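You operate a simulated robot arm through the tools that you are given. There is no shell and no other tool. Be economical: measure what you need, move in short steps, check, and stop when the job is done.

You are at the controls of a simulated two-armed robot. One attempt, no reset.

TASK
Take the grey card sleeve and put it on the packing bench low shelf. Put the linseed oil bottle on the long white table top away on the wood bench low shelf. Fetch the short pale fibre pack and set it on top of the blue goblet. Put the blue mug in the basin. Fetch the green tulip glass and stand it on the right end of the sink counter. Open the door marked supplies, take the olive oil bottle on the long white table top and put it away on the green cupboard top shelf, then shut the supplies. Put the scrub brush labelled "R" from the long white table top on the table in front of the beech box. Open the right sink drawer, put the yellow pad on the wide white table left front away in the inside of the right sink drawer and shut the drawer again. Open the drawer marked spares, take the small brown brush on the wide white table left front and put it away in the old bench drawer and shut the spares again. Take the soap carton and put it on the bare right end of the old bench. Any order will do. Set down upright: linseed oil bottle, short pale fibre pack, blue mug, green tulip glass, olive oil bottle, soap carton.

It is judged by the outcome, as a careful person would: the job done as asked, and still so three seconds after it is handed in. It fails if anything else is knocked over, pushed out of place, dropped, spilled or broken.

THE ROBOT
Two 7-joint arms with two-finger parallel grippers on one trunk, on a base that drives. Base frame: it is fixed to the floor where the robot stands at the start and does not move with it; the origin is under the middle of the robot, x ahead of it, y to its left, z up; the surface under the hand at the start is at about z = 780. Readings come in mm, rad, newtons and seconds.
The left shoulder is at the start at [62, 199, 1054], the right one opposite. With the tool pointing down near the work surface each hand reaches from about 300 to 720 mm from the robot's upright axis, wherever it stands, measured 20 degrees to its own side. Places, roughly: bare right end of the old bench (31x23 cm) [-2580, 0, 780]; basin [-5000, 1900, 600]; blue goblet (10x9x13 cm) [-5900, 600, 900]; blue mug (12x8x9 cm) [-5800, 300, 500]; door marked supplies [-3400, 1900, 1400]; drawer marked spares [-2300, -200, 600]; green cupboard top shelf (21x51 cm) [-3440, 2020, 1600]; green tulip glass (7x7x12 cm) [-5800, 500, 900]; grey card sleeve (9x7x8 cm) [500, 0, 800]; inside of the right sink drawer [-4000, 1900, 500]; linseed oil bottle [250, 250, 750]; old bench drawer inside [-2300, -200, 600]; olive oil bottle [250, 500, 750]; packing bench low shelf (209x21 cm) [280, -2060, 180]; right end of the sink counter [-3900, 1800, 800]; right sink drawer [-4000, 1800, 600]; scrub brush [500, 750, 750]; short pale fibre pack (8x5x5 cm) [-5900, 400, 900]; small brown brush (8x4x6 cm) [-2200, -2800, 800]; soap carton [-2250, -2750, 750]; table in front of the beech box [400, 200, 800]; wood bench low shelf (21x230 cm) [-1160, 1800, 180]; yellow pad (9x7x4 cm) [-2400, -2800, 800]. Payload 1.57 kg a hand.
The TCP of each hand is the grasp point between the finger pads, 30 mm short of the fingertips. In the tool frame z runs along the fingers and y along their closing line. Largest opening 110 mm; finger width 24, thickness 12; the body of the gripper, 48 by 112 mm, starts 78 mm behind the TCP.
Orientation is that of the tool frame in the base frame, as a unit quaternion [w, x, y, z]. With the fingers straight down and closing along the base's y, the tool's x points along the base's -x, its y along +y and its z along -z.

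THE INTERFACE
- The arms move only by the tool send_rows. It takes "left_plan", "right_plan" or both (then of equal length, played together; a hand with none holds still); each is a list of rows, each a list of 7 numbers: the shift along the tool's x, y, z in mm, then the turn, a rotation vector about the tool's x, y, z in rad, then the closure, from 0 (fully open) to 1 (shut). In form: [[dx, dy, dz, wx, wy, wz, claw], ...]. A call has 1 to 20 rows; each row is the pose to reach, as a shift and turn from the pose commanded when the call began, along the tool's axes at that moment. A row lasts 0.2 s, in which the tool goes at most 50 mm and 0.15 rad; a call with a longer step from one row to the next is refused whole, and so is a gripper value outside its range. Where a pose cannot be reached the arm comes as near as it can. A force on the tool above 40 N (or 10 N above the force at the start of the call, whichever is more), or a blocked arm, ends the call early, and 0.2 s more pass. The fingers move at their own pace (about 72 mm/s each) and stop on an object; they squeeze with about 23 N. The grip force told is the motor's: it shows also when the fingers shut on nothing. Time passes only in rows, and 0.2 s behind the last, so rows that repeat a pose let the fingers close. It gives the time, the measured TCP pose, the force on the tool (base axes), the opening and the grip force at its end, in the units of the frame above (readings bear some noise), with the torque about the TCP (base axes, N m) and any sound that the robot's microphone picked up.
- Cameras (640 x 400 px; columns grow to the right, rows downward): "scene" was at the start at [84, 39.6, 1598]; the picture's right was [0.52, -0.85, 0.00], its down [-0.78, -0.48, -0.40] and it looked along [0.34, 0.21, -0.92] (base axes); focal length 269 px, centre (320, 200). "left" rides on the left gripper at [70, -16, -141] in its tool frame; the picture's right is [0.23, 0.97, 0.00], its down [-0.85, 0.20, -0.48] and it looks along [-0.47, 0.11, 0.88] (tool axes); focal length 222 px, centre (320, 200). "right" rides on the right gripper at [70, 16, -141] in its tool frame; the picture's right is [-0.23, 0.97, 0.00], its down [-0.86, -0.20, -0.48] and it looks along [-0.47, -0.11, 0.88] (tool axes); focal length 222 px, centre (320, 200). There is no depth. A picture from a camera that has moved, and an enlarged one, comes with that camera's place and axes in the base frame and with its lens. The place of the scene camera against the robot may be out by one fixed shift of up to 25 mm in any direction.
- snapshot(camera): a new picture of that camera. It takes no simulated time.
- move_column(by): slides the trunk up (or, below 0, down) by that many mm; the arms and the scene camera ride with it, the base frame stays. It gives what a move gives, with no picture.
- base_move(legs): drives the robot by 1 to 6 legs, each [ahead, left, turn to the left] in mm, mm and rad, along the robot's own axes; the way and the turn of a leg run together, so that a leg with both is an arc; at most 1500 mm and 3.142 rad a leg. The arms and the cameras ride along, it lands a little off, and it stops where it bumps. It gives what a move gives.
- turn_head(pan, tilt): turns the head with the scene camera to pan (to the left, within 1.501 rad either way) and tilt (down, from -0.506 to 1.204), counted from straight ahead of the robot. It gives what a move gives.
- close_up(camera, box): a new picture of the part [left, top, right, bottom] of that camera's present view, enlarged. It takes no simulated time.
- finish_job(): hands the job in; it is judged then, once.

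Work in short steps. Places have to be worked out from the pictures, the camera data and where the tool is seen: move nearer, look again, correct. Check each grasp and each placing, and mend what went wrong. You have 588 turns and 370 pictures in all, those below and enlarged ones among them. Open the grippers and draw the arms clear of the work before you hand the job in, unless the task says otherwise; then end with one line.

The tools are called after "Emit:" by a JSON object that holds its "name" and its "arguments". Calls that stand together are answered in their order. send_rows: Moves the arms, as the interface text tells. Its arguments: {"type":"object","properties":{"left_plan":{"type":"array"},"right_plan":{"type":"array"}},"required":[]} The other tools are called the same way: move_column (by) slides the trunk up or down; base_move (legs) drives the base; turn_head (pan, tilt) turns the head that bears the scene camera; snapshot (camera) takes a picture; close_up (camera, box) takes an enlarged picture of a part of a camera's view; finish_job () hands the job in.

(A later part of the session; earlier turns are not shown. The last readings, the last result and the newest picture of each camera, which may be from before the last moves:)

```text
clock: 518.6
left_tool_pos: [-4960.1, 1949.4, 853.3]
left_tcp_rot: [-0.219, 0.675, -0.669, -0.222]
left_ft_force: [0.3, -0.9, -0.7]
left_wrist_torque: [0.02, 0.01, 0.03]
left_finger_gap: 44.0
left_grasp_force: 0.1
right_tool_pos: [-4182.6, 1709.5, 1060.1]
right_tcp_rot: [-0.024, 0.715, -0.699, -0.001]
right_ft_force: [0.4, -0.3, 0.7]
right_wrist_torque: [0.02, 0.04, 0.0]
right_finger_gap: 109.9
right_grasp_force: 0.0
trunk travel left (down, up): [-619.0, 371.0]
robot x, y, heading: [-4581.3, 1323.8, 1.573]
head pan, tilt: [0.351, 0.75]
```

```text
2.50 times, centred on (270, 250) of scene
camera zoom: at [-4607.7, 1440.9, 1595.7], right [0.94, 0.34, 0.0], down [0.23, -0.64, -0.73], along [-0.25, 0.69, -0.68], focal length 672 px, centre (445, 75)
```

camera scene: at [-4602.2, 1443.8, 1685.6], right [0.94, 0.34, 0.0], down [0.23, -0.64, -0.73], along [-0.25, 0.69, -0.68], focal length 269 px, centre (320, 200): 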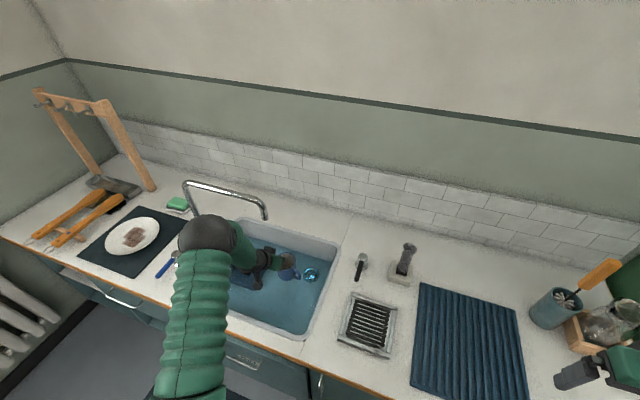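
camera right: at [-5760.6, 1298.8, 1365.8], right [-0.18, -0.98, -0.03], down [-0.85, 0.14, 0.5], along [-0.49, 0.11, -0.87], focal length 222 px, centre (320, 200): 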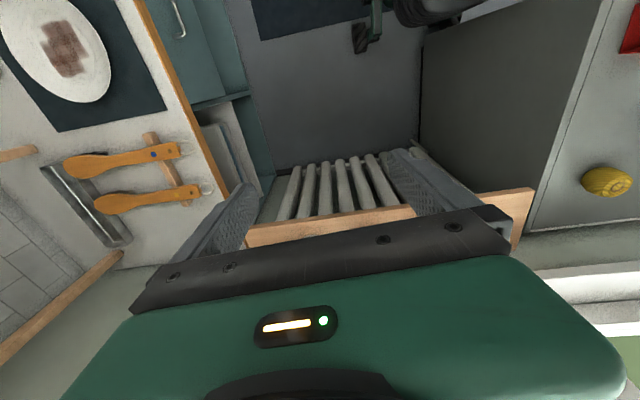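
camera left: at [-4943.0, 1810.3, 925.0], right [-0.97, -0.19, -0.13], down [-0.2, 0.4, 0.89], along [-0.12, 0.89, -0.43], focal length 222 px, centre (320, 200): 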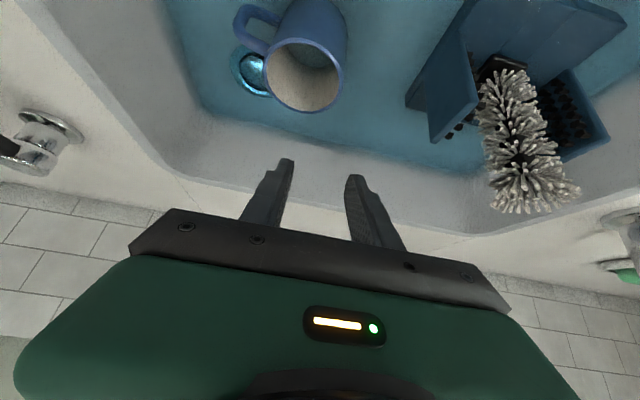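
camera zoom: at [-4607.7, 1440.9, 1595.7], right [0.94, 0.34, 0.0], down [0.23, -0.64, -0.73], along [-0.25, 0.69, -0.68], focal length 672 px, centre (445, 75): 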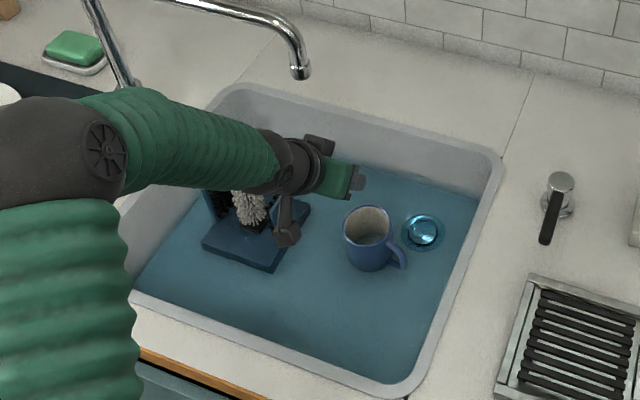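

Mug stands upright in the basin. I raise the column, back off and straighten the left hand.

Emit:
{"name": "move_column", "arguments": {"by": 180}}

Emit:
{"name": "base_move", "arguments": {"legs": [[-520, 0, 0]]}}

Emit:
{"name": "send_rows", "arguments": {"left_plan": [[30, 0, -20, 0, 0.12, 0, 0], [60, 0, -40, 0, 0.24, 0, 0], [90, 0, -60, 0, 0.36, 0, 0], [120, 0, -80, 0, 0.48, 0, 0], [145, 0, -100, 0, 0.61, 0, 0], [160, 0, -110, 0, 0.61, 0, 0]]}}

Emit:
{"name": "send_rows", "arguments": {"left_plan": [[0, -20, 0, 0.14, 0, 0, 0], [0, -40, 0, 0.28, 0, 0, 0], [0, -60, 0, 0.42, 0, 0, 0], [0, -80, 0, 0.56, 0, 0, 0], [0, -105, 0, 0.7, 0, 0, 0], [0, -130, 0, 0.84, 0, 0, 0], [0, -155, 0, 0.98, 0, 0, 0], [0, -180, 0, 1.12, 0, 0, 0], [0, -205, 0, 1.26, 0, 0, 0], [0, -230, 0, 1.4, 0, 0, 0], [0, -255, 10, 1.5, 0, 0, 0], [0, -275, 20, 1.57, 0, 0, 0], [0, -295, 30, 1.57, 0, 0, 0]]}}

Emit:
{"name": "turn_head", "arguments": {"pan": 0.4, "tilt": 1.0}}

Emit:
{"name": "snapshot", "arguments": {"camera": "scene"}}

```text
clock: 520.6
left_tool_pos: [-4961.8, 1950.9, 1032.3]
left_tcp_rot: [-0.219, 0.675, -0.669, -0.22]
left_ft_force: [-0.8, 0.7, 0.3]
left_wrist_torque: [-0.04, 0.03, -0.03]
left_finger_gap: 44.1
left_grasp_force: 0.1
right_tool_pos: [-4182.1, 1711.5, 1239.6]
right_tcp_rot: [-0.024, 0.714, -0.699, -0.001]
right_ft_force: [0.2, 0.1, -0.8]
right_wrist_torque: [0.01, 0.0, -0.01]
right_finger_gap: 110.0
right_grasp_force: 0.0
trunk travel left (down, up): [-799.0, 191.0]
robot x, y, heading: [-4577.5, 1324.6, 1.573]
head pan, tilt: [0.351, 0.75]
```

```text
clock: 523.7
left_tool_pos: [-4962.7, 1428.6, 1031.3]
left_tcp_rot: [-0.219, 0.676, -0.668, -0.221]
left_ft_force: [-0.3, -1.4, 0.1]
left_wrist_torque: [0.03, -0.01, -0.01]
left_finger_gap: 43.7
left_grasp_force: 0.1
right_tool_pos: [-4182.3, 1191.3, 1239.2]
right_tcp_rot: [-0.024, 0.715, -0.698, -0.001]
right_ft_force: [0.5, 0.0, 0.3]
right_wrist_torque: [-0.02, 0.02, 0.01]
right_finger_gap: 109.9
right_grasp_force: 0.0
trunk travel left (down, up): [-799.0, 191.0]
robot x, y, heading: [-4579.2, 802.5, 1.577]
head pan, tilt: [0.351, 0.75]
```

```text
clock: 525.1
left_tool_pos: [-4959.8, 1229.5, 1027.5]
left_tcp_rot: [-0.009, 0.711, -0.703, -0.008]
left_ft_force: [-0.1, 0.0, -0.2]
left_wrist_torque: [0.01, 0.01, 0.0]
left_finger_gap: 110.0
left_grasp_force: 0.0
right_tool_pos: [-4181.9, 1187.4, 1240.2]
right_tcp_rot: [-0.024, 0.715, -0.699, -0.001]
right_ft_force: [0.5, 0.6, 0.2]
right_wrist_torque: [-0.02, 0.03, 0.03]
right_finger_gap: 110.1
right_grasp_force: 0.2
trunk travel left (down, up): [-799.0, 191.0]
robot x, y, heading: [-4578.6, 804.1, 1.574]
head pan, tilt: [0.351, 0.75]
```

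```text
clock: 527.9
left_tool_pos: [-4664.0, 1234.9, 995.8]
left_tcp_rot: [0.508, -0.497, 0.503, -0.491]
left_ft_force: [-0.1, 0.4, -0.1]
left_wrist_torque: [0.0, 0.02, 0.0]
left_finger_gap: 109.7
left_grasp_force: 0.1
right_tool_pos: [-4182.1, 1188.3, 1240.9]
right_tcp_rot: [-0.024, 0.715, -0.699, -0.001]
right_ft_force: [-0.9, -1.1, -0.4]
right_wrist_torque: [-0.03, 0.0, 0.02]
right_finger_gap: 110.1
right_grasp_force: 0.1
trunk travel left (down, up): [-799.0, 191.0]
robot x, y, heading: [-4578.2, 806.2, 1.58]
head pan, tilt: [0.351, 0.75]
```

```text
clock: 528.6
left_tool_pos: [-4664.1, 1235.7, 996.2]
left_tcp_rot: [0.509, -0.496, 0.503, -0.491]
left_ft_force: [0.4, -0.6, 0.1]
left_wrist_torque: [0.0, 0.03, -0.01]
left_finger_gap: 110.1
left_grasp_force: 0.0
right_tool_pos: [-4182.9, 1187.2, 1240.7]
right_tcp_rot: [-0.024, 0.715, -0.699, 0.0]
right_ft_force: [-0.4, 0.4, 0.2]
right_wrist_torque: [-0.02, -0.03, 0.03]
right_finger_gap: 110.0
right_grasp_force: 0.1
trunk travel left (down, up): [-799.0, 191.0]
robot x, y, heading: [-4580.6, 801.0, 1.577]
head pan, tilt: [0.4, 1.0]
```

```text
170 pictures are left
camera scene: at [-4605.9, 905.6, 1756.5], right [0.92, 0.39, 0.0], down [0.33, -0.77, -0.54], along [-0.21, 0.5, -0.84], focal length 269 px, centre (320, 200)
```

scene: 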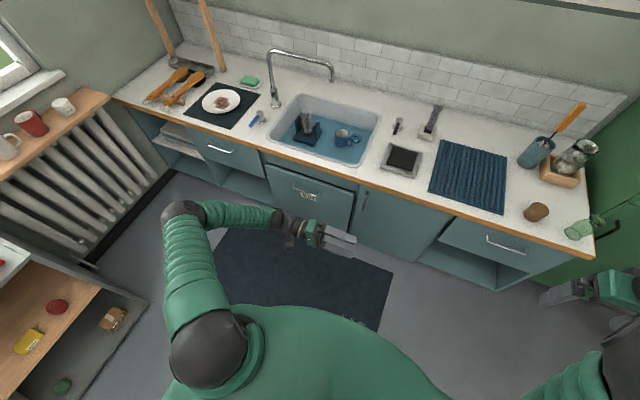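

The left elbow is out again. I continue the mirrored recovery: point forward, then tip down.

Emit:
{"name": "send_rows", "arguments": {"left_plan": [[-8, 8, -9, -0.08, -0.08, 0.08, 0], [-16, 16, -18, -0.16, -0.16, 0.16, 0], [-24, 24, -26, -0.24, -0.24, 0.24, 0], [-32, 32, -35, -0.32, -0.32, 0.32, 0], [-40, 40, -43, -0.4, -0.4, 0.4, 0], [-48, 48, -52, -0.48, -0.48, 0.48, 0], [-56, 56, -61, -0.56, -0.56, 0.56, 0], [-64, 64, -70, -0.64, -0.64, 0.64, 0], [-72, 72, -78, -0.72, -0.72, 0.72, 0], [-80, 80, -87, -0.8, -0.8, 0.8, 0], [-88, 88, -96, -0.88, -0.88, 0.88, 0], [-96, 96, -104, -0.96, -0.96, 0.96, 0], [-104, 104, -113, -1.04, -1.04, 1.04, 0], [-112, 112, -121, -1.12, -1.12, 1.12, 0], [-116, 116, -126, -1.17, -1.17, 1.17, 0], [-120, 120, -130, -1.209, -1.209, 1.209, 0]]}}

Emit:
{"name": "snapshot", "arguments": {"camera": "scene"}}

```text
clock: 531.4
left_tool_pos: [-4876.5, 1269.7, 846.2]
left_tcp_rot: [0.443, -0.532, 0.625, 0.361]
left_ft_force: [0.3, 0.5, -0.2]
left_wrist_torque: [0.07, 0.04, 0.01]
left_finger_gap: 110.0
left_grasp_force: 0.0
left hand out of reach, approached as far as the arm can: row 13
right_tool_pos: [-4185.6, 1184.1, 1242.5]
right_tcp_rot: [-0.025, 0.716, -0.698, -0.002]
right_ft_force: [0.0, -0.5, -0.2]
right_wrist_torque: [0.02, -0.04, 0.01]
right_finger_gap: 110.3
right_grasp_force: 0.0
trunk travel left (down, up): [-799.0, 191.0]
robot x, y, heading: [-4578.2, 802.3, 1.574]
head pan, tilt: [0.4, 1.0]
stopped in row 13 (left hand): the arm was blocked; the commanded pose is now the measured one
```

```text
169 pictures are left
camera scene: at [-4608.7, 899.9, 1756.8], right [0.92, 0.39, 0.0], down [0.33, -0.77, -0.54], along [-0.21, 0.5, -0.84], focal length 269 px, centre (320, 200)
```

scene: 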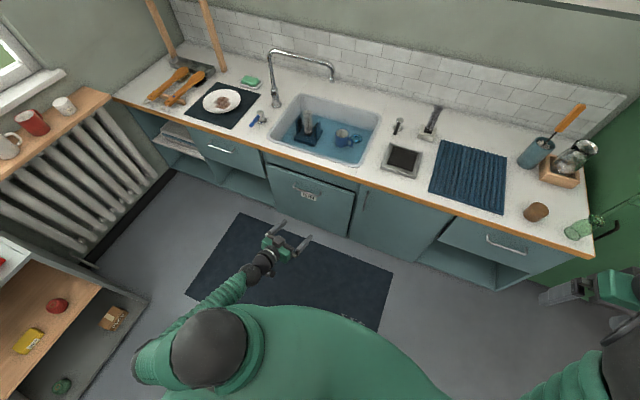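

Good posture. Now tip the fingers down and go to the neutral position.

Emit:
{"name": "send_rows", "arguments": {"left_plan": [[-26, 13, -18, 0, 0.1, 0, 0], [-53, 26, -36, 0, 0.2, 0, 0], [-80, 39, -54, 0, 0.3, 0, 0], [-106, 52, -72, 0, 0.4, 0, 0], [-132, 65, -90, 0, 0.5, 0, 0], [-159, 78, -108, 0, 0.6, 0, 0], [-186, 91, -126, 0, 0.7, 0, 0], [-212, 104, -144, 0, 0.8, 0, 0], [-238, 117, -162, 0, 0.9, 0, 0], [-265, 130, -180, 0, 1.0, 0, 0], [-292, 143, -198, 0, 1.1, 0, 0], [-318, 156, -217, 0, 1.22, 0, 0]]}}

Emit:
{"name": "snapshot", "arguments": {"camera": "scene"}}

```text
clock: 534.0
left_tool_pos: [-5049.8, 1210.4, 1216.8]
left_tcp_rot: [0.005, -0.644, 0.765, -0.01]
left_ft_force: [-0.3, 0.2, -0.7]
left_wrist_torque: [-0.02, -0.02, -0.01]
left_finger_gap: 110.2
left_grasp_force: 0.0
right_tool_pos: [-4183.1, 1188.2, 1239.9]
right_tcp_rot: [-0.024, 0.716, -0.698, -0.001]
right_ft_force: [-0.1, -0.7, 0.0]
right_wrist_torque: [0.02, 0.0, -0.03]
right_finger_gap: 110.3
right_grasp_force: 0.1
trunk travel left (down, up): [-799.0, 191.0]
robot x, y, heading: [-4575.9, 799.9, 1.572]
head pan, tilt: [0.4, 1.0]
```

```text
168 pictures are left
camera scene: at [-4605.9, 906.0, 1756.4], right [0.92, 0.39, 0.0], down [0.33, -0.78, -0.54], along [-0.21, 0.49, -0.84], focal length 269 px, centre (320, 200)
```

scene: 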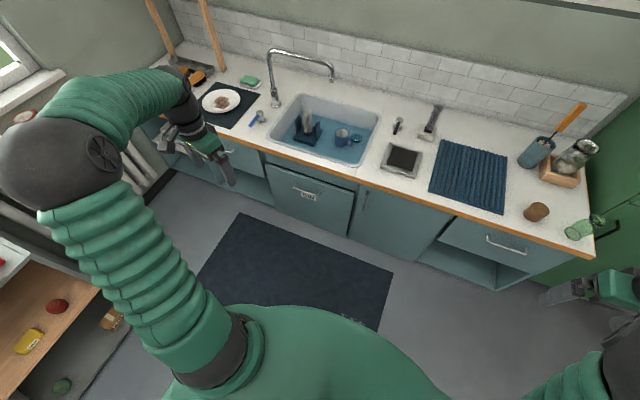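

Left arm is neutral again (fixing 0.17 rad yaw). Now I drive to the wide white table: along the aisle east, then south.

Emit:
{"name": "send_rows", "arguments": {"left_plan": [[0, 0, 0, 0, 0, -0.1, 0], [0, 0, 0, 0, 0, -0.17, 0]]}}

Emit:
{"name": "base_move", "arguments": {"legs": [[0, 0, -1.572], [1500, 0, 0], [1500, 0, 0], [780, 0, 0], [0, 0, -1.571], [1500, 0, 0]]}}

Emit:
{"name": "turn_head", "arguments": {"pan": -0.6, "tilt": 0.4}}

Emit:
{"name": "snapshot", "arguments": {"camera": "scene"}}

```text
clock: 534.6
left_tool_pos: [-5049.9, 1210.3, 1216.9]
left_tcp_rot: [-0.004, 0.709, -0.706, 0.008]
left_ft_force: [0.8, 0.1, 0.5]
left_wrist_torque: [0.04, 0.0, 0.0]
left_finger_gap: 110.1
left_grasp_force: 0.0
right_tool_pos: [-4182.4, 1187.2, 1239.8]
right_tcp_rot: [-0.024, 0.716, -0.698, -0.001]
right_ft_force: [0.1, -0.4, -0.4]
right_wrist_torque: [-0.06, 0.05, -0.01]
right_finger_gap: 110.1
right_grasp_force: 0.1
trunk travel left (down, up): [-799.0, 191.0]
robot x, y, heading: [-4577.8, 800.2, 1.575]
head pan, tilt: [0.4, 1.0]
```

```text
clock: 567.5
left_tool_pos: [-252.0, -1032.3, 1216.1]
left_tcp_rot: [-0.009, 0.696, 0.718, -0.006]
left_ft_force: [0.2, 0.1, 0.9]
left_wrist_torque: [-0.01, 0.06, -0.02]
left_finger_gap: 109.7
left_grasp_force: 0.1
right_tool_pos: [-1121.8, -1033.5, 1241.3]
right_tcp_rot: [0.001, 0.689, 0.725, -0.025]
right_ft_force: [0.4, -0.8, -0.9]
right_wrist_torque: [0.0, 0.03, 0.04]
right_finger_gap: 110.0
right_grasp_force: 0.0
trunk travel left (down, up): [-799.0, 191.0]
robot x, y, heading: [-735.5, -634.6, -1.54]
head pan, tilt: [0.4, 1.0]
```

```text
clock: 568.8
left_tool_pos: [-252.5, -1030.3, 1218.1]
left_tcp_rot: [-0.009, 0.697, 0.717, -0.006]
left_ft_force: [0.6, -0.4, -0.3]
left_wrist_torque: [-0.02, -0.03, -0.04]
left_finger_gap: 109.9
left_grasp_force: 0.1
right_tool_pos: [-1120.1, -1034.6, 1240.4]
right_tcp_rot: [0.002, 0.688, 0.725, -0.025]
right_ft_force: [0.2, 0.0, 0.2]
right_wrist_torque: [0.03, 0.0, 0.03]
right_finger_gap: 110.1
right_grasp_force: 0.2
trunk travel left (down, up): [-799.0, 191.0]
robot x, y, heading: [-736.2, -636.5, -1.543]
head pan, tilt: [-0.6, 0.4]
```

```text
167 pictures are left
camera scene: at [-783.1, -743.2, 1806.7], right [-0.84, 0.54, 0.0], down [0.21, 0.33, -0.92], along [-0.5, -0.78, -0.39], focal length 269 px, centre (320, 200)
```

scene: 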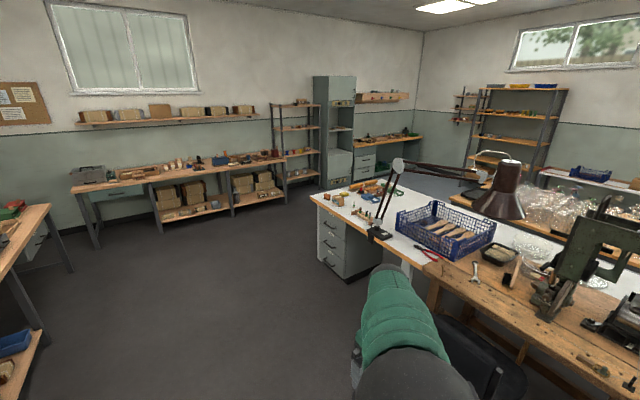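

Zoom at the white table's left front.

Emit:
{"name": "close_up", "arguments": {"camera": "scene", "box": [300, 160, 460, 270]}}

```text
3.64 times, centred on (380, 215) of scene
camera zoom: at [-783.1, -743.2, 1806.7], right [-0.84, 0.54, 0.0], down [0.21, 0.33, -0.92], along [-0.5, -0.78, -0.39], focal length 978 px, centre (102, 146)
```

zoom: 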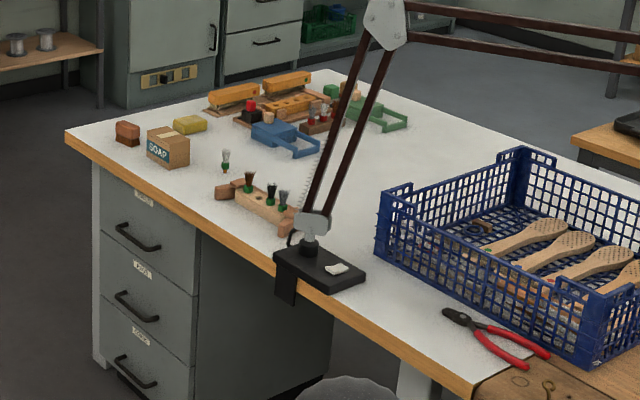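

Brown brush ≈(-2172,-2785), soap carton ≈(-2192,-2626), yellow pad ≈(-2377,-2771). I drive there and face the table.

Emit:
{"name": "base_move", "arguments": {"legs": [[1500, 0, 0], [200, 0, 0], [0, 0, -1.599], [900, 0, 0]]}}

Emit:
{"name": "turn_head", "arguments": {"pan": 0.4, "tilt": 0.9}}

Emit:
{"name": "snapshot", "arguments": {"camera": "scene"}}

Emit:
{"name": "snapshot", "arguments": {"camera": "left"}}

```text
clock: 585.7
left_tool_pos: [-1984.1, -2816.1, 1218.1]
left_tcp_rot: [-0.01, 1.0, 0.0, 0.001]
left_ft_force: [-0.8, 0.0, -0.4]
left_wrist_torque: [0.03, -0.01, 0.0]
left_finger_gap: 110.3
left_grasp_force: 0.1
right_tool_pos: [-1960.0, -1947.1, 1241.1]
right_tcp_rot: [-0.017, 1.0, 0.012, -0.018]
right_ft_force: [0.6, 0.1, 0.6]
right_wrist_torque: [0.02, 0.01, 0.02]
right_finger_gap: 109.9
right_grasp_force: 0.1
trunk travel left (down, up): [-799.0, 191.0]
robot x, y, heading: [-1575.7, -2344.0, -3.142]
head pan, tilt: [-0.6, 0.4]
```

```text
clock: 586.9
left_tool_pos: [-1984.3, -2815.8, 1216.8]
left_tcp_rot: [-0.011, 1.0, 0.0, 0.003]
left_ft_force: [0.2, 0.5, 0.3]
left_wrist_torque: [0.01, -0.02, -0.03]
left_finger_gap: 109.9
left_grasp_force: 0.2
right_tool_pos: [-1959.8, -1947.6, 1241.4]
right_tcp_rot: [-0.017, 1.0, 0.012, -0.018]
right_ft_force: [0.7, 1.5, -0.4]
right_wrist_torque: [-0.01, -0.02, -0.01]
right_finger_gap: 109.9
right_grasp_force: 0.0
trunk travel left (down, up): [-799.0, 191.0]
robot x, y, heading: [-1576.7, -2344.1, -3.143]
head pan, tilt: [0.4, 0.901]
```

```text
165 pictures are left
camera scene: at [-1679.0, -2368.8, 1763.8], right [-0.39, 0.92, 0.0], down [0.72, 0.31, -0.62], along [-0.57, -0.24, -0.78], focal length 269 px, centre (320, 200)
```

scene: 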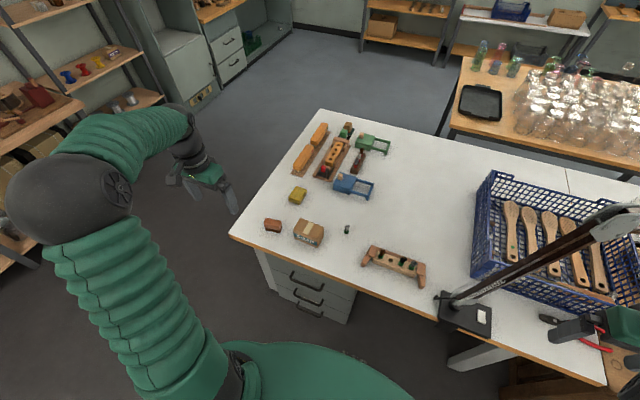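

```text
164 pictures are left
camera left: at [-1914.3, -2802.8, 1358.5], right [0.23, -0.97, -0.02], down [-0.86, -0.21, 0.47], along [-0.46, -0.09, -0.88], focal length 222 px, centre (320, 200)
```

left: 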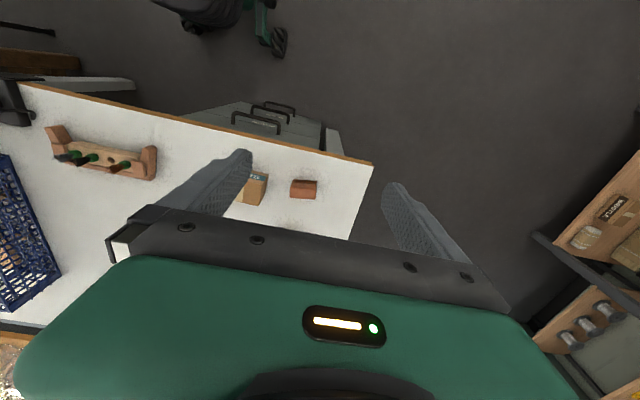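

Brown brush ≈(-2172,-2798). I lower the column to 0, advance 185 mm, and look.

Emit:
{"name": "move_column", "arguments": {"by": -150}}

Emit:
{"name": "base_move", "arguments": {"legs": [[186, -18, 0]]}}

Emit:
{"name": "send_rows", "arguments": {"left_plan": [[0, 0, 40, 0, 0, 0, 0], [0, 0, 80, 0, 0, 0, 0], [0, 0, 80, 0, 0, 0, 0]]}}

Emit:
{"name": "snapshot", "arguments": {"camera": "left"}}

```text
clock: 588.7
left_tool_pos: [-1983.7, -2814.9, 1067.9]
left_tcp_rot: [-0.011, 1.0, 0.0, 0.001]
left_ft_force: [0.0, 0.3, 0.5]
left_wrist_torque: [0.0, -0.05, 0.0]
left_finger_gap: 110.0
left_grasp_force: 0.1
right_tool_pos: [-1959.9, -1948.8, 1090.1]
right_tcp_rot: [-0.016, 1.0, 0.012, -0.019]
right_ft_force: [-0.1, -0.3, 0.3]
right_wrist_torque: [0.02, 0.01, 0.02]
right_finger_gap: 110.1
right_grasp_force: 0.1
trunk travel left (down, up): [-649.0, 341.0]
robot x, y, heading: [-1577.7, -2344.1, -3.137]
head pan, tilt: [0.4, 0.901]
```

```text
clock: 590.3
left_tool_pos: [-2164.5, -2797.6, 1068.0]
left_tcp_rot: [-0.011, 1.0, -0.002, 0.0]
left_ft_force: [0.2, 0.0, 0.0]
left_wrist_torque: [0.02, -0.03, 0.01]
left_finger_gap: 110.0
left_grasp_force: 0.1
right_tool_pos: [-2133.5, -1929.9, 1090.4]
right_tcp_rot: [-0.014, 1.0, 0.009, -0.014]
right_ft_force: [0.0, 0.0, -0.1]
right_wrist_torque: [0.01, 0.0, 0.02]
right_finger_gap: 109.9
right_grasp_force: 0.1
trunk travel left (down, up): [-649.0, 341.0]
robot x, y, heading: [-1760.0, -2326.6, -3.145]
head pan, tilt: [0.4, 0.901]
stopped in leg 1: the force on the tool passed its limit at 49 N (the readings are from after the stop); the commanded pose is now the measured one
```

```text
clock: 591.1
left_tool_pos: [-2163.7, -2795.5, 987.3]
left_tcp_rot: [-0.01, 1.0, -0.002, 0.0]
left_ft_force: [0.0, 0.0, -0.8]
left_wrist_torque: [-0.01, 0.03, 0.02]
left_finger_gap: 109.8
left_grasp_force: 0.1
right_tool_pos: [-2132.1, -1929.9, 1090.1]
right_tcp_rot: [-0.015, 1.0, 0.008, -0.016]
right_ft_force: [-1.1, 0.1, -0.5]
right_wrist_torque: [-0.01, 0.02, 0.0]
right_finger_gap: 109.6
right_grasp_force: 0.0
trunk travel left (down, up): [-649.0, 341.0]
robot x, y, heading: [-1760.2, -2328.5, -3.144]
head pan, tilt: [0.4, 0.901]
```

```text
163 pictures are left
camera left: at [-2093.6, -2783.3, 1128.7], right [0.22, -0.97, -0.02], down [-0.86, -0.21, 0.47], along [-0.47, -0.09, -0.88], focal length 222 px, centre (320, 200)
```

left: 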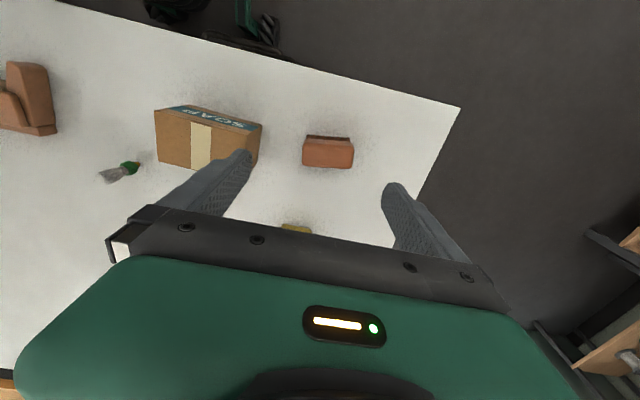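

The right hand touched something (probably the lamp). I check.

Emit:
{"name": "snapshot", "arguments": {"camera": "right"}}

Emit:
{"name": "turn_head", "arguments": {"pan": -0.5, "tilt": 0.8}}

Emit:
{"name": "snapshot", "arguments": {"camera": "scene"}}

```text
162 pictures are left
camera right: at [-2057.7, -1947.7, 1229.3], right [-0.21, -0.98, -0.02], down [-0.84, 0.17, 0.51], along [-0.49, 0.13, -0.86], focal length 222 px, centre (320, 200)
```

right: 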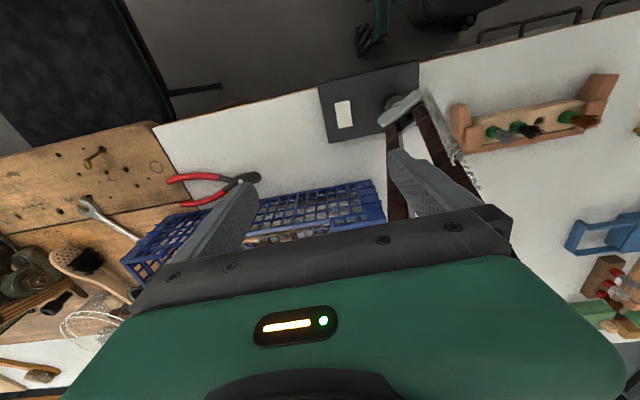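

```text
clock: 592.3
left_tool_pos: [-2163.1, -2795.1, 988.2]
left_tcp_rot: [-0.01, 1.0, -0.001, 0.0]
left_ft_force: [0.0, 0.8, -0.2]
left_wrist_torque: [0.0, -0.01, -0.02]
left_finger_gap: 109.9
left_grasp_force: 0.1
right_tool_pos: [-2134.1, -1928.7, 1090.9]
right_tcp_rot: [-0.014, 1.0, 0.008, -0.014]
right_ft_force: [-0.1, 0.9, 1.4]
right_wrist_torque: [-0.03, 0.0, -0.03]
right_finger_gap: 109.8
right_grasp_force: 0.1
trunk travel left (down, up): [-649.0, 341.0]
robot x, y, heading: [-1760.1, -2326.9, -3.14]
head pan, tilt: [-0.499, 0.799]
```

```text
161 pictures are left
camera scene: at [-1862.4, -2283.6, 1621.7], right [0.48, 0.88, 0.0], down [0.63, -0.34, -0.7], along [-0.61, 0.33, -0.72], focal length 269 px, centre (320, 200)
```

scene: 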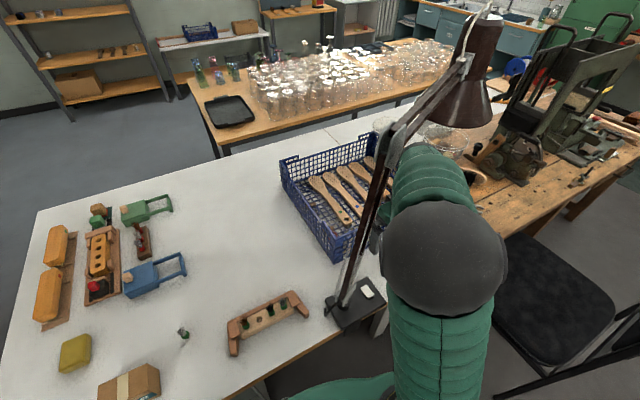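

The right hand leans on the lamp's arm (the lamp still stands). I draw the right hand back and away to the right side of the lamp.

Emit:
{"name": "send_rows", "arguments": {"right_plan": [[30, 0, 0, 0, 0, 0, 0], [60, 0, 0, 0, 0, 0, 0], [90, 0, 0, 0, 0, 0, 0], [110, 0, 0, 0, 0, 0, 0], [110, 0, 0, 0, 0, 0, 0]]}}

Emit:
{"name": "snapshot", "arguments": {"camera": "scene"}}

```text
clock: 593.4
left_tool_pos: [-2163.5, -2794.4, 988.4]
left_tcp_rot: [-0.009, 1.0, -0.001, 0.0]
left_ft_force: [-0.5, -0.1, 0.3]
left_wrist_torque: [0.01, -0.03, 0.02]
left_finger_gap: 110.0
left_grasp_force: 0.0
right_tool_pos: [-2028.8, -1931.2, 1085.9]
right_tcp_rot: [0.043, 0.997, 0.003, -0.071]
right_ft_force: [-0.4, 0.0, -0.5]
right_wrist_torque: [0.03, 0.01, 0.0]
right_finger_gap: 110.1
right_grasp_force: 0.0
trunk travel left (down, up): [-649.0, 341.0]
robot x, y, heading: [-1757.4, -2328.3, 3.146]
head pan, tilt: [-0.499, 0.799]
stopped in row 5 (right hand): the arm was blocked; the commanded pose is now the measured one
```

```text
160 pictures are left
camera scene: at [-1860.9, -2282.0, 1621.2], right [0.48, 0.88, 0.0], down [0.63, -0.34, -0.7], along [-0.61, 0.33, -0.72], focal length 269 px, centre (320, 200)
```

scene: 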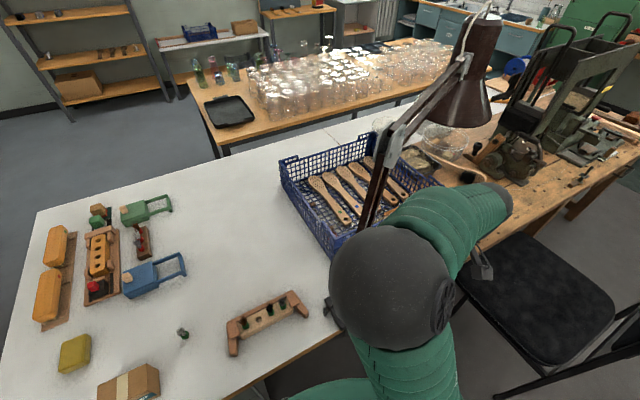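

The right elbow is now near the lamp; safer to back the base off 200 mm and re-set the right arm.

Emit:
{"name": "base_move", "arguments": {"legs": [[-250, 0, 0]]}}

Emit:
{"name": "snapshot", "arguments": {"camera": "scene"}}

```text
clock: 595.2
left_tool_pos: [-1916.8, -2795.2, 986.7]
left_tcp_rot: [-0.01, 1.0, -0.003, 0.001]
left_ft_force: [0.5, -0.1, -0.6]
left_wrist_torque: [0.03, 0.0, -0.01]
left_finger_gap: 109.9
left_grasp_force: 0.1
right_tool_pos: [-1782.4, -1932.3, 1086.2]
right_tcp_rot: [0.041, 0.997, 0.003, -0.069]
right_ft_force: [0.5, 0.3, 0.4]
right_wrist_torque: [-0.01, -0.01, 0.02]
right_finger_gap: 110.2
right_grasp_force: 0.0
trunk travel left (down, up): [-649.0, 341.0]
robot x, y, heading: [-1508.8, -2332.9, 3.138]
head pan, tilt: [-0.499, 0.799]
```

```text
159 pictures are left
camera scene: at [-1616.7, -2283.9, 1621.6], right [0.48, 0.88, 0.0], down [0.63, -0.34, -0.7], along [-0.61, 0.34, -0.72], focal length 269 px, centre (320, 200)
```

scene: 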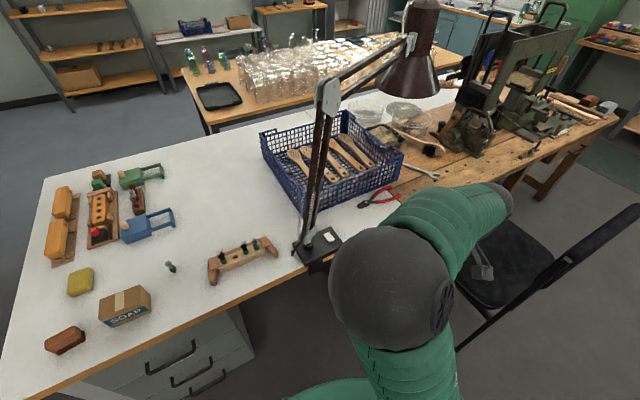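

Lamp unchanged. I turn the base 0.54 rad right so that the right arm stays clear of the lamp, and bring the left hand over the brush that way.

Emit:
{"name": "base_move", "arguments": {"legs": [[0, 0, -0.54], [-80, 278, 0]]}}

Emit:
{"name": "snapshot", "arguments": {"camera": "left"}}

Emit:
{"name": "turn_head", "arguments": {"pan": 0.5, "tilt": 1.0}}

Emit:
{"name": "snapshot", "arguments": {"camera": "scene"}}

```text
clock: 598.7
left_tool_pos: [-2168.1, -2792.1, 994.1]
left_tcp_rot: [-0.005, 0.963, -0.27, 0.001]
left_ft_force: [1.3, 0.5, 0.1]
left_wrist_torque: [-0.04, -0.01, 0.02]
left_finger_gap: 109.8
left_grasp_force: 0.0
right_tool_pos: [-1607.3, -2120.6, 1082.9]
right_tcp_rot: [0.027, 0.961, -0.264, -0.082]
right_ft_force: [1.8, 0.2, 0.1]
right_wrist_torque: [-0.07, 0.11, -0.01]
right_finger_gap: 109.9
right_grasp_force: 0.0
trunk travel left (down, up): [-649.0, 341.0]
robot x, y, heading: [-1586.2, -2605.1, 2.595]
head pan, tilt: [-0.499, 0.799]
```

```text
158 pictures are left
camera left: at [-2099.8, -2815.1, 1134.0], right [-0.31, -0.95, -0.01], down [-0.84, 0.27, 0.48], along [-0.45, 0.16, -0.88], focal length 222 px, centre (320, 200)
```

left: 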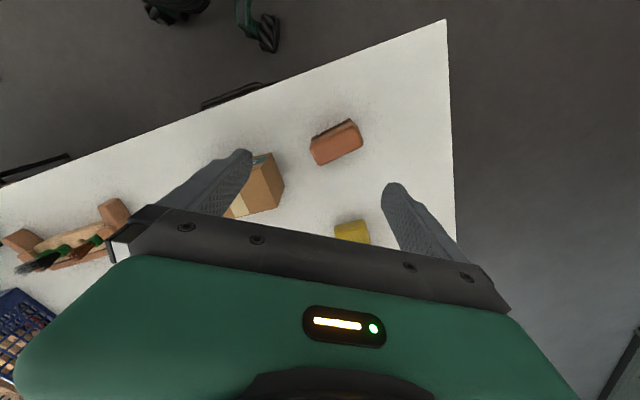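

```text
clock: 600.0
left_tool_pos: [-2172.4, -2802.3, 987.6]
left_tcp_rot: [-0.01, 0.963, -0.269, 0.002]
left_ft_force: [0.2, -0.8, -0.8]
left_wrist_torque: [-0.02, 0.03, 0.02]
left_finger_gap: 109.9
left_grasp_force: 0.0
right_tool_pos: [-1615.4, -2131.6, 1088.9]
right_tcp_rot: [0.02, 0.961, -0.263, -0.079]
right_ft_force: [-0.1, -0.2, 0.1]
right_wrist_torque: [0.02, -0.03, -0.03]
right_finger_gap: 110.2
right_grasp_force: 0.1
trunk travel left (down, up): [-649.0, 341.0]
robot x, y, heading: [-1584.6, -2601.4, 2.605]
head pan, tilt: [0.499, 1.0]
```

```text
157 pictures are left
camera scene: at [-1685.8, -2585.8, 1606.4], right [0.04, 1.0, 0.0], down [0.84, -0.03, -0.54], along [-0.54, 0.02, -0.84], focal length 269 px, centre (320, 200)
```

scene: 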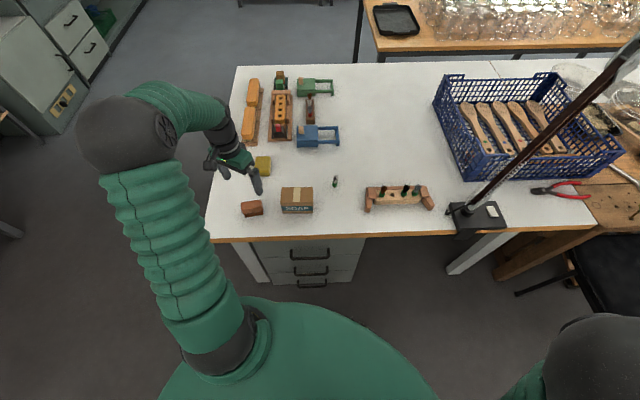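

Brush ≈(-2174,-2805), long side along y. I turn the hand 0.88 rad to close across it and look again.

Emit:
{"name": "send_rows", "arguments": {"left_plan": [[0, 0, 10, 0, 0, 0.14, 0], [0, 0, 20, 0, 0, 0.28, 0], [0, 0, 30, 0, 0, 0.42, 0], [0, 0, 40, 0, 0, 0.56, 0], [0, 0, 50, 0, 0, 0.7, 0], [0, 0, 50, 0, 0, 0.84, 0], [0, 0, 50, 0, 0, 0.88, 0], [0, 0, 50, 0, 0, 0.88, 0]]}}

Emit:
{"name": "snapshot", "arguments": {"camera": "left"}}

```text
clock: 601.8
left_tool_pos: [-2171.1, -2799.4, 938.5]
left_tcp_rot: [-0.01, 0.756, -0.654, -0.003]
left_ft_force: [-0.9, 0.0, -0.6]
left_wrist_torque: [0.0, 0.01, -0.03]
left_finger_gap: 109.9
left_grasp_force: 0.1
right_tool_pos: [-1612.3, -2128.6, 1087.2]
right_tcp_rot: [0.022, 0.961, -0.264, -0.08]
right_ft_force: [-0.4, -0.4, 0.4]
right_wrist_torque: [-0.01, -0.01, -0.02]
right_finger_gap: 110.1
right_grasp_force: 0.1
trunk travel left (down, up): [-649.0, 341.0]
robot x, y, heading: [-1586.2, -2608.2, 2.598]
head pan, tilt: [0.499, 1.0]
```

```text
156 pictures are left
camera left: at [-2146.6, -2869.0, 1078.5], right [-0.93, -0.37, -0.02], down [-0.33, 0.81, 0.49], along [-0.17, 0.46, -0.87], focal length 222 px, centre (320, 200)
```

left: 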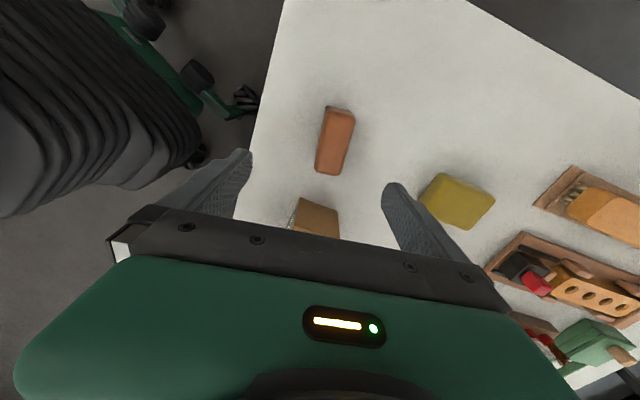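

Brush centre ≈(-2182,-2817). Centre over it, descend guarded to z≈822 and close.

Emit:
{"name": "send_rows", "arguments": {"left_plan": [[9, 7, 35, 0, 0, 0, 0.2], [17, 14, 70, 0, 0, 0, 0.2], [17, 14, 95, 0, 0, 0, 0.2], [17, 14, 108, 0, 0, 0, 0.2], [17, 14, 115, 0, 0, 0, 0.2], [17, 14, 115, 0, 0, 0, 1], [17, 14, 115, 0, 0, 0, 1], [17, 14, 115, 0, 0, 0, 1], [17, 14, 115, 0, 0, 0, 1]]}}

Emit:
{"name": "snapshot", "arguments": {"camera": "left"}}

```text
clock: 603.8
left_tool_pos: [-2181.7, -2816.4, 824.1]
left_tcp_rot: [-0.011, 0.757, -0.654, -0.002]
left_ft_force: [-0.1, 0.2, 0.3]
left_wrist_torque: [-0.03, -0.01, -0.04]
left_finger_gap: 33.5
left_grasp_force: 23.7
right_tool_pos: [-1611.5, -2129.0, 1086.9]
right_tcp_rot: [0.022, 0.961, -0.263, -0.08]
right_ft_force: [0.0, 0.0, -0.1]
right_wrist_torque: [-0.01, 0.03, -0.05]
right_finger_gap: 109.9
right_grasp_force: 0.0
trunk travel left (down, up): [-649.0, 341.0]
robot x, y, heading: [-1584.9, -2606.1, 2.602]
head pan, tilt: [0.499, 1.0]
```

```text
155 pictures are left
camera left: at [-2156.3, -2886.0, 962.8], right [-0.93, -0.37, -0.02], down [-0.33, 0.81, 0.49], along [-0.17, 0.46, -0.87], focal length 222 px, centre (320, 200)
```

left: 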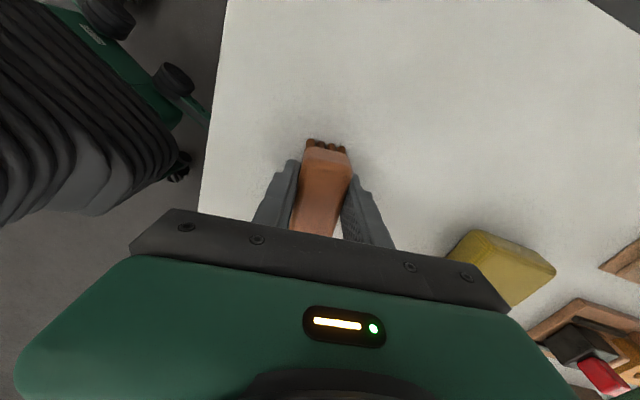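

Brush held (33.5 mm). Lift it; meanwhile straighten and extend the right hand, then turn the base left to bring the right hand toward the soap carton.

Emit:
{"name": "send_rows", "arguments": {"left_plan": [[0, 0, -40, 0, 0, 0, 1], [0, 0, -80, 0, 0, 0, 1], [0, 0, -120, 0, 0, 0, 1], [0, 0, -160, 0, 0, 0, 1], [0, 0, -200, 0, 0, 0, 1]], "right_plan": [[-25, 0, 0, 0.02, 0.035, 0, 0], [-50, 0, 0, 0.04, 0.07, 0, 0], [-75, 0, 0, 0.06, 0.105, 0, 0], [-100, 0, 0, 0.085, 0.143, 0, 0], [-130, 0, 0, 0.085, 0.143, 0, 0]]}}

Emit:
{"name": "base_move", "arguments": {"legs": [[-80, 0, 0], [0, 0, 1.08]]}}

Emit:
{"name": "turn_head", "arguments": {"pan": -0.4, "tilt": 0.9}}

Emit:
{"name": "snapshot", "arguments": {"camera": "scene"}}

```text
clock: 605.0
left_tool_pos: [-2183.3, -2819.1, 1023.8]
left_tcp_rot: [-0.01, 0.757, -0.653, -0.002]
left_ft_force: [-0.2, 1.6, -0.5]
left_wrist_torque: [-0.02, -0.01, 0.0]
left_finger_gap: 33.8
left_grasp_force: 22.8
right_tool_pos: [-1722.9, -2061.1, 1105.0]
right_tcp_rot: [0.0, 0.964, -0.265, 0.001]
right_ft_force: [-0.4, -1.1, -0.7]
right_wrist_torque: [-0.03, 0.0, 0.0]
right_finger_gap: 109.8
right_grasp_force: 0.1
trunk travel left (down, up): [-649.0, 341.0]
robot x, y, heading: [-1588.8, -2604.1, 2.599]
head pan, tilt: [0.499, 1.0]
```

```text
clock: 608.8
left_tool_pos: [-1601.4, -3276.4, 1023.3]
left_tcp_rot: [-0.007, 0.986, -0.165, -0.008]
left_ft_force: [-0.1, 0.7, -1.1]
left_wrist_torque: [0.0, 0.01, 0.0]
left_finger_gap: 33.6
left_grasp_force: 23.1
right_tool_pos: [-2061.0, -2518.9, 1106.5]
right_tcp_rot: [0.0, 0.962, 0.275, 0.001]
right_ft_force: [-0.6, 0.1, -0.3]
right_wrist_torque: [0.03, 0.03, 0.0]
right_finger_gap: 110.0
right_grasp_force: 0.1
trunk travel left (down, up): [-649.0, 341.0]
robot x, y, heading: [-1517.2, -2646.6, -2.593]
head pan, tilt: [0.499, 1.0]
```

```text
clock: 610.0
left_tool_pos: [-1600.5, -3275.7, 1022.9]
left_tcp_rot: [-0.006, 0.986, -0.165, -0.008]
left_ft_force: [0.5, -1.0, -1.1]
left_wrist_torque: [0.02, 0.0, 0.01]
left_finger_gap: 33.4
left_grasp_force: 23.3
right_tool_pos: [-2060.6, -2519.3, 1106.7]
right_tcp_rot: [0.0, 0.962, 0.275, -0.001]
right_ft_force: [-0.7, 0.1, -0.1]
right_wrist_torque: [-0.01, 0.0, 0.01]
right_finger_gap: 110.0
right_grasp_force: 0.0
trunk travel left (down, up): [-649.0, 341.0]
robot x, y, heading: [-1517.0, -2649.0, -2.593]
head pan, tilt: [-0.4, 0.901]
```

```text
154 pictures are left
camera scene: at [-1618.3, -2671.5, 1613.7], right [-0.15, 0.99, 0.0], down [0.78, 0.12, -0.62], along [-0.61, -0.09, -0.78], focal length 269 px, centre (320, 200)
```

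scene: 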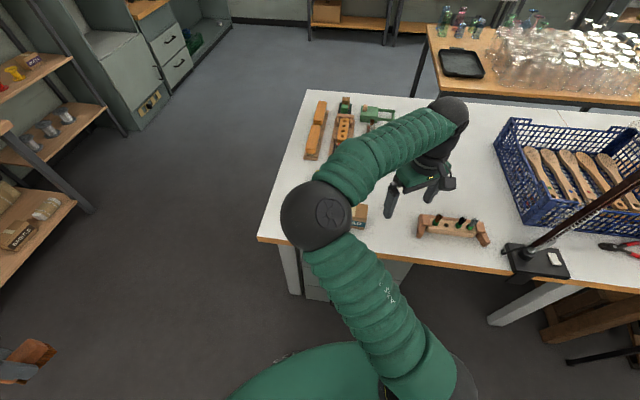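

Shift so the right hand comes over the soap carton.

Emit:
{"name": "base_move", "arguments": {"legs": [[180, 35, 0]]}}

Emit:
{"name": "send_rows", "arguments": {"right_plan": [[0, 0, 40, 0, 0, 0, 0], [0, 0, 80, 0, 0, 0, 0], [0, 0, 80, 0, 0, 0, 0]]}}

Emit:
{"name": "snapshot", "arguments": {"camera": "right"}}

```text
clock: 611.5
left_tool_pos: [-1732.7, -3398.9, 1025.2]
left_tcp_rot: [-0.005, 0.986, -0.164, -0.008]
left_ft_force: [-0.1, 0.5, -0.3]
left_wrist_torque: [0.01, 0.02, -0.01]
left_finger_gap: 33.6
left_grasp_force: 22.8
right_tool_pos: [-2194.3, -2641.1, 1107.5]
right_tcp_rot: [0.0, 0.961, 0.276, -0.002]
right_ft_force: [0.4, 0.2, -0.6]
right_wrist_torque: [-0.02, 0.02, -0.02]
right_finger_gap: 109.9
right_grasp_force: 0.1
trunk travel left (down, up): [-649.0, 341.0]
robot x, y, heading: [-1651.3, -2769.6, -2.59]
head pan, tilt: [-0.4, 0.901]
```

```text
clock: 612.3
left_tool_pos: [-1734.1, -3398.3, 1022.8]
left_tcp_rot: [-0.007, 0.986, -0.164, -0.008]
left_ft_force: [-0.3, 1.0, -0.4]
left_wrist_torque: [0.0, -0.03, -0.01]
left_finger_gap: 33.4
left_grasp_force: 23.6
right_tool_pos: [-2195.5, -2641.8, 1027.5]
right_tcp_rot: [0.0, 0.961, 0.276, -0.001]
right_ft_force: [0.1, -0.5, 0.5]
right_wrist_torque: [0.0, -0.01, 0.01]
right_finger_gap: 110.0
right_grasp_force: 0.1
trunk travel left (down, up): [-649.0, 341.0]
robot x, y, heading: [-1651.6, -2772.3, -2.586]
head pan, tilt: [-0.4, 0.901]
```

```text
153 pictures are left
camera right: at [-2126.9, -2618.6, 1167.4], right [0.32, -0.95, 0.0], down [-0.83, -0.28, 0.48], along [-0.45, -0.16, -0.88], focal length 222 px, centre (320, 200)
```

right: 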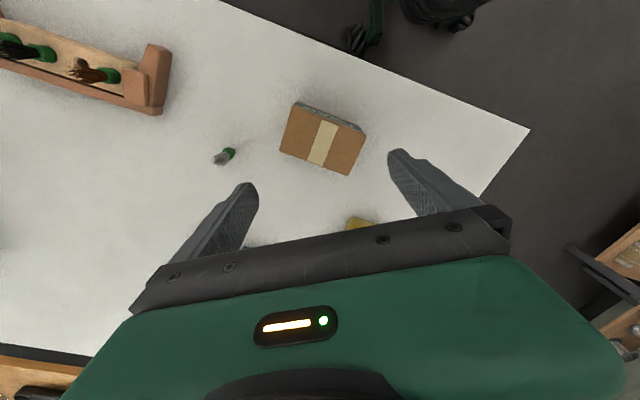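

Carton's top is ≈105×70 with its long side along y, centred near (-2199,-2649). I turn the right hand -0.95 rad and lower to 940.

Emit:
{"name": "send_rows", "arguments": {"right_plan": [[0, 0, 12, 0, 0, -0.14, 0], [0, 0, 24, 0, 0, -0.28, 0], [0, 0, 36, 0, 0, -0.42, 0], [0, 0, 48, 0, 0, -0.56, 0], [0, 0, 60, 0, 0, -0.7, 0], [0, 0, 72, 0, 0, -0.84, 0], [0, 0, 85, 0, 0, -0.95, 0], [0, 0, 85, 0, 0, -0.95, 0]]}}

Emit:
{"name": "snapshot", "arguments": {"camera": "right"}}

```text
clock: 614.1
left_tool_pos: [-1733.0, -3400.0, 1023.9]
left_tcp_rot: [-0.007, 0.986, -0.164, -0.007]
left_ft_force: [0.1, 0.0, -0.7]
left_wrist_torque: [0.01, 0.02, 0.02]
left_finger_gap: 33.5
left_grasp_force: 23.3
right_tool_pos: [-2195.3, -2643.3, 942.0]
right_tcp_rot: [0.0, 0.728, 0.686, -0.001]
right_ft_force: [-0.1, 0.5, -0.5]
right_wrist_torque: [-0.04, 0.0, -0.01]
right_finger_gap: 109.9
right_grasp_force: 0.1
trunk travel left (down, up): [-649.0, 341.0]
robot x, y, heading: [-1651.7, -2774.2, -2.587]
head pan, tilt: [-0.4, 0.901]
```

```text
152 pictures are left
camera right: at [-2173.6, -2574.1, 1083.0], right [0.96, -0.29, 0.0], down [-0.25, -0.84, 0.48], along [-0.14, -0.46, -0.88], focal length 222 px, centre (320, 200)
```

right: 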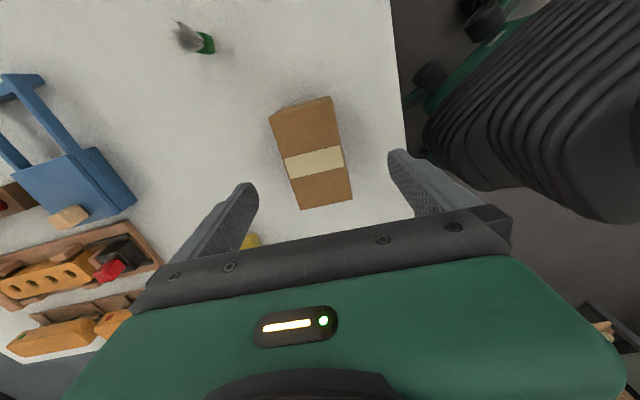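

Aligned. Descend guarded to ≈820 and close.

Emit:
{"name": "send_rows", "arguments": {"right_plan": [[-1, -4, 35, 0, 0, 0, 0], [-3, -8, 70, 0, 0, 0, 0], [-3, -8, 95, 0, 0, 0, 0], [-3, -8, 110, 0, 0, 0, 0], [-3, -8, 120, 0, 0, 0, 0], [-3, -8, 120, 0, 0, 0, 0.5], [-3, -8, 120, 0, 0, 0, 1], [-3, -8, 120, 0, 0, 0, 1], [-3, -8, 120, 0, 0, 0, 1]]}}

Emit:
{"name": "snapshot", "arguments": {"camera": "right"}}

```text
clock: 616.1
left_tool_pos: [-1734.2, -3400.3, 1024.4]
left_tcp_rot: [-0.007, 0.986, -0.164, -0.008]
left_ft_force: [0.5, 0.0, -0.8]
left_wrist_torque: [0.0, -0.02, 0.02]
left_finger_gap: 33.7
left_grasp_force: 23.0
right_tool_pos: [-2204.0, -2646.3, 822.4]
right_tcp_rot: [0.0, 0.728, 0.685, -0.001]
right_ft_force: [0.0, 0.5, 1.1]
right_wrist_torque: [-0.02, -0.04, 0.02]
right_finger_gap: 64.9
right_grasp_force: 22.5
trunk travel left (down, up): [-649.0, 341.0]
robot x, y, heading: [-1652.8, -2770.1, -2.59]
head pan, tilt: [-0.4, 0.901]
```

```text
151 pictures are left
camera right: at [-2181.9, -2576.4, 963.0], right [0.96, -0.29, 0.0], down [-0.25, -0.84, 0.48], along [-0.14, -0.46, -0.88], focal length 222 px, centre (320, 200)
```

right: 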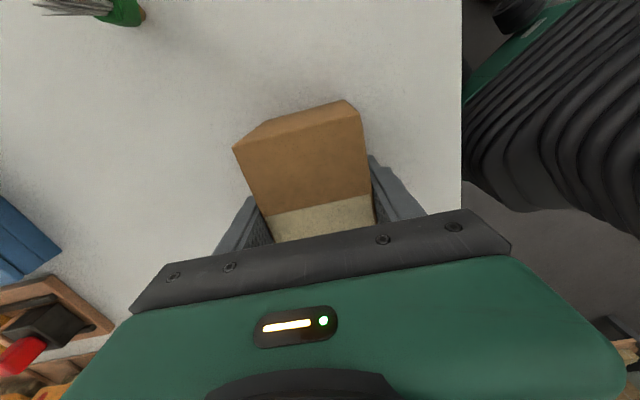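

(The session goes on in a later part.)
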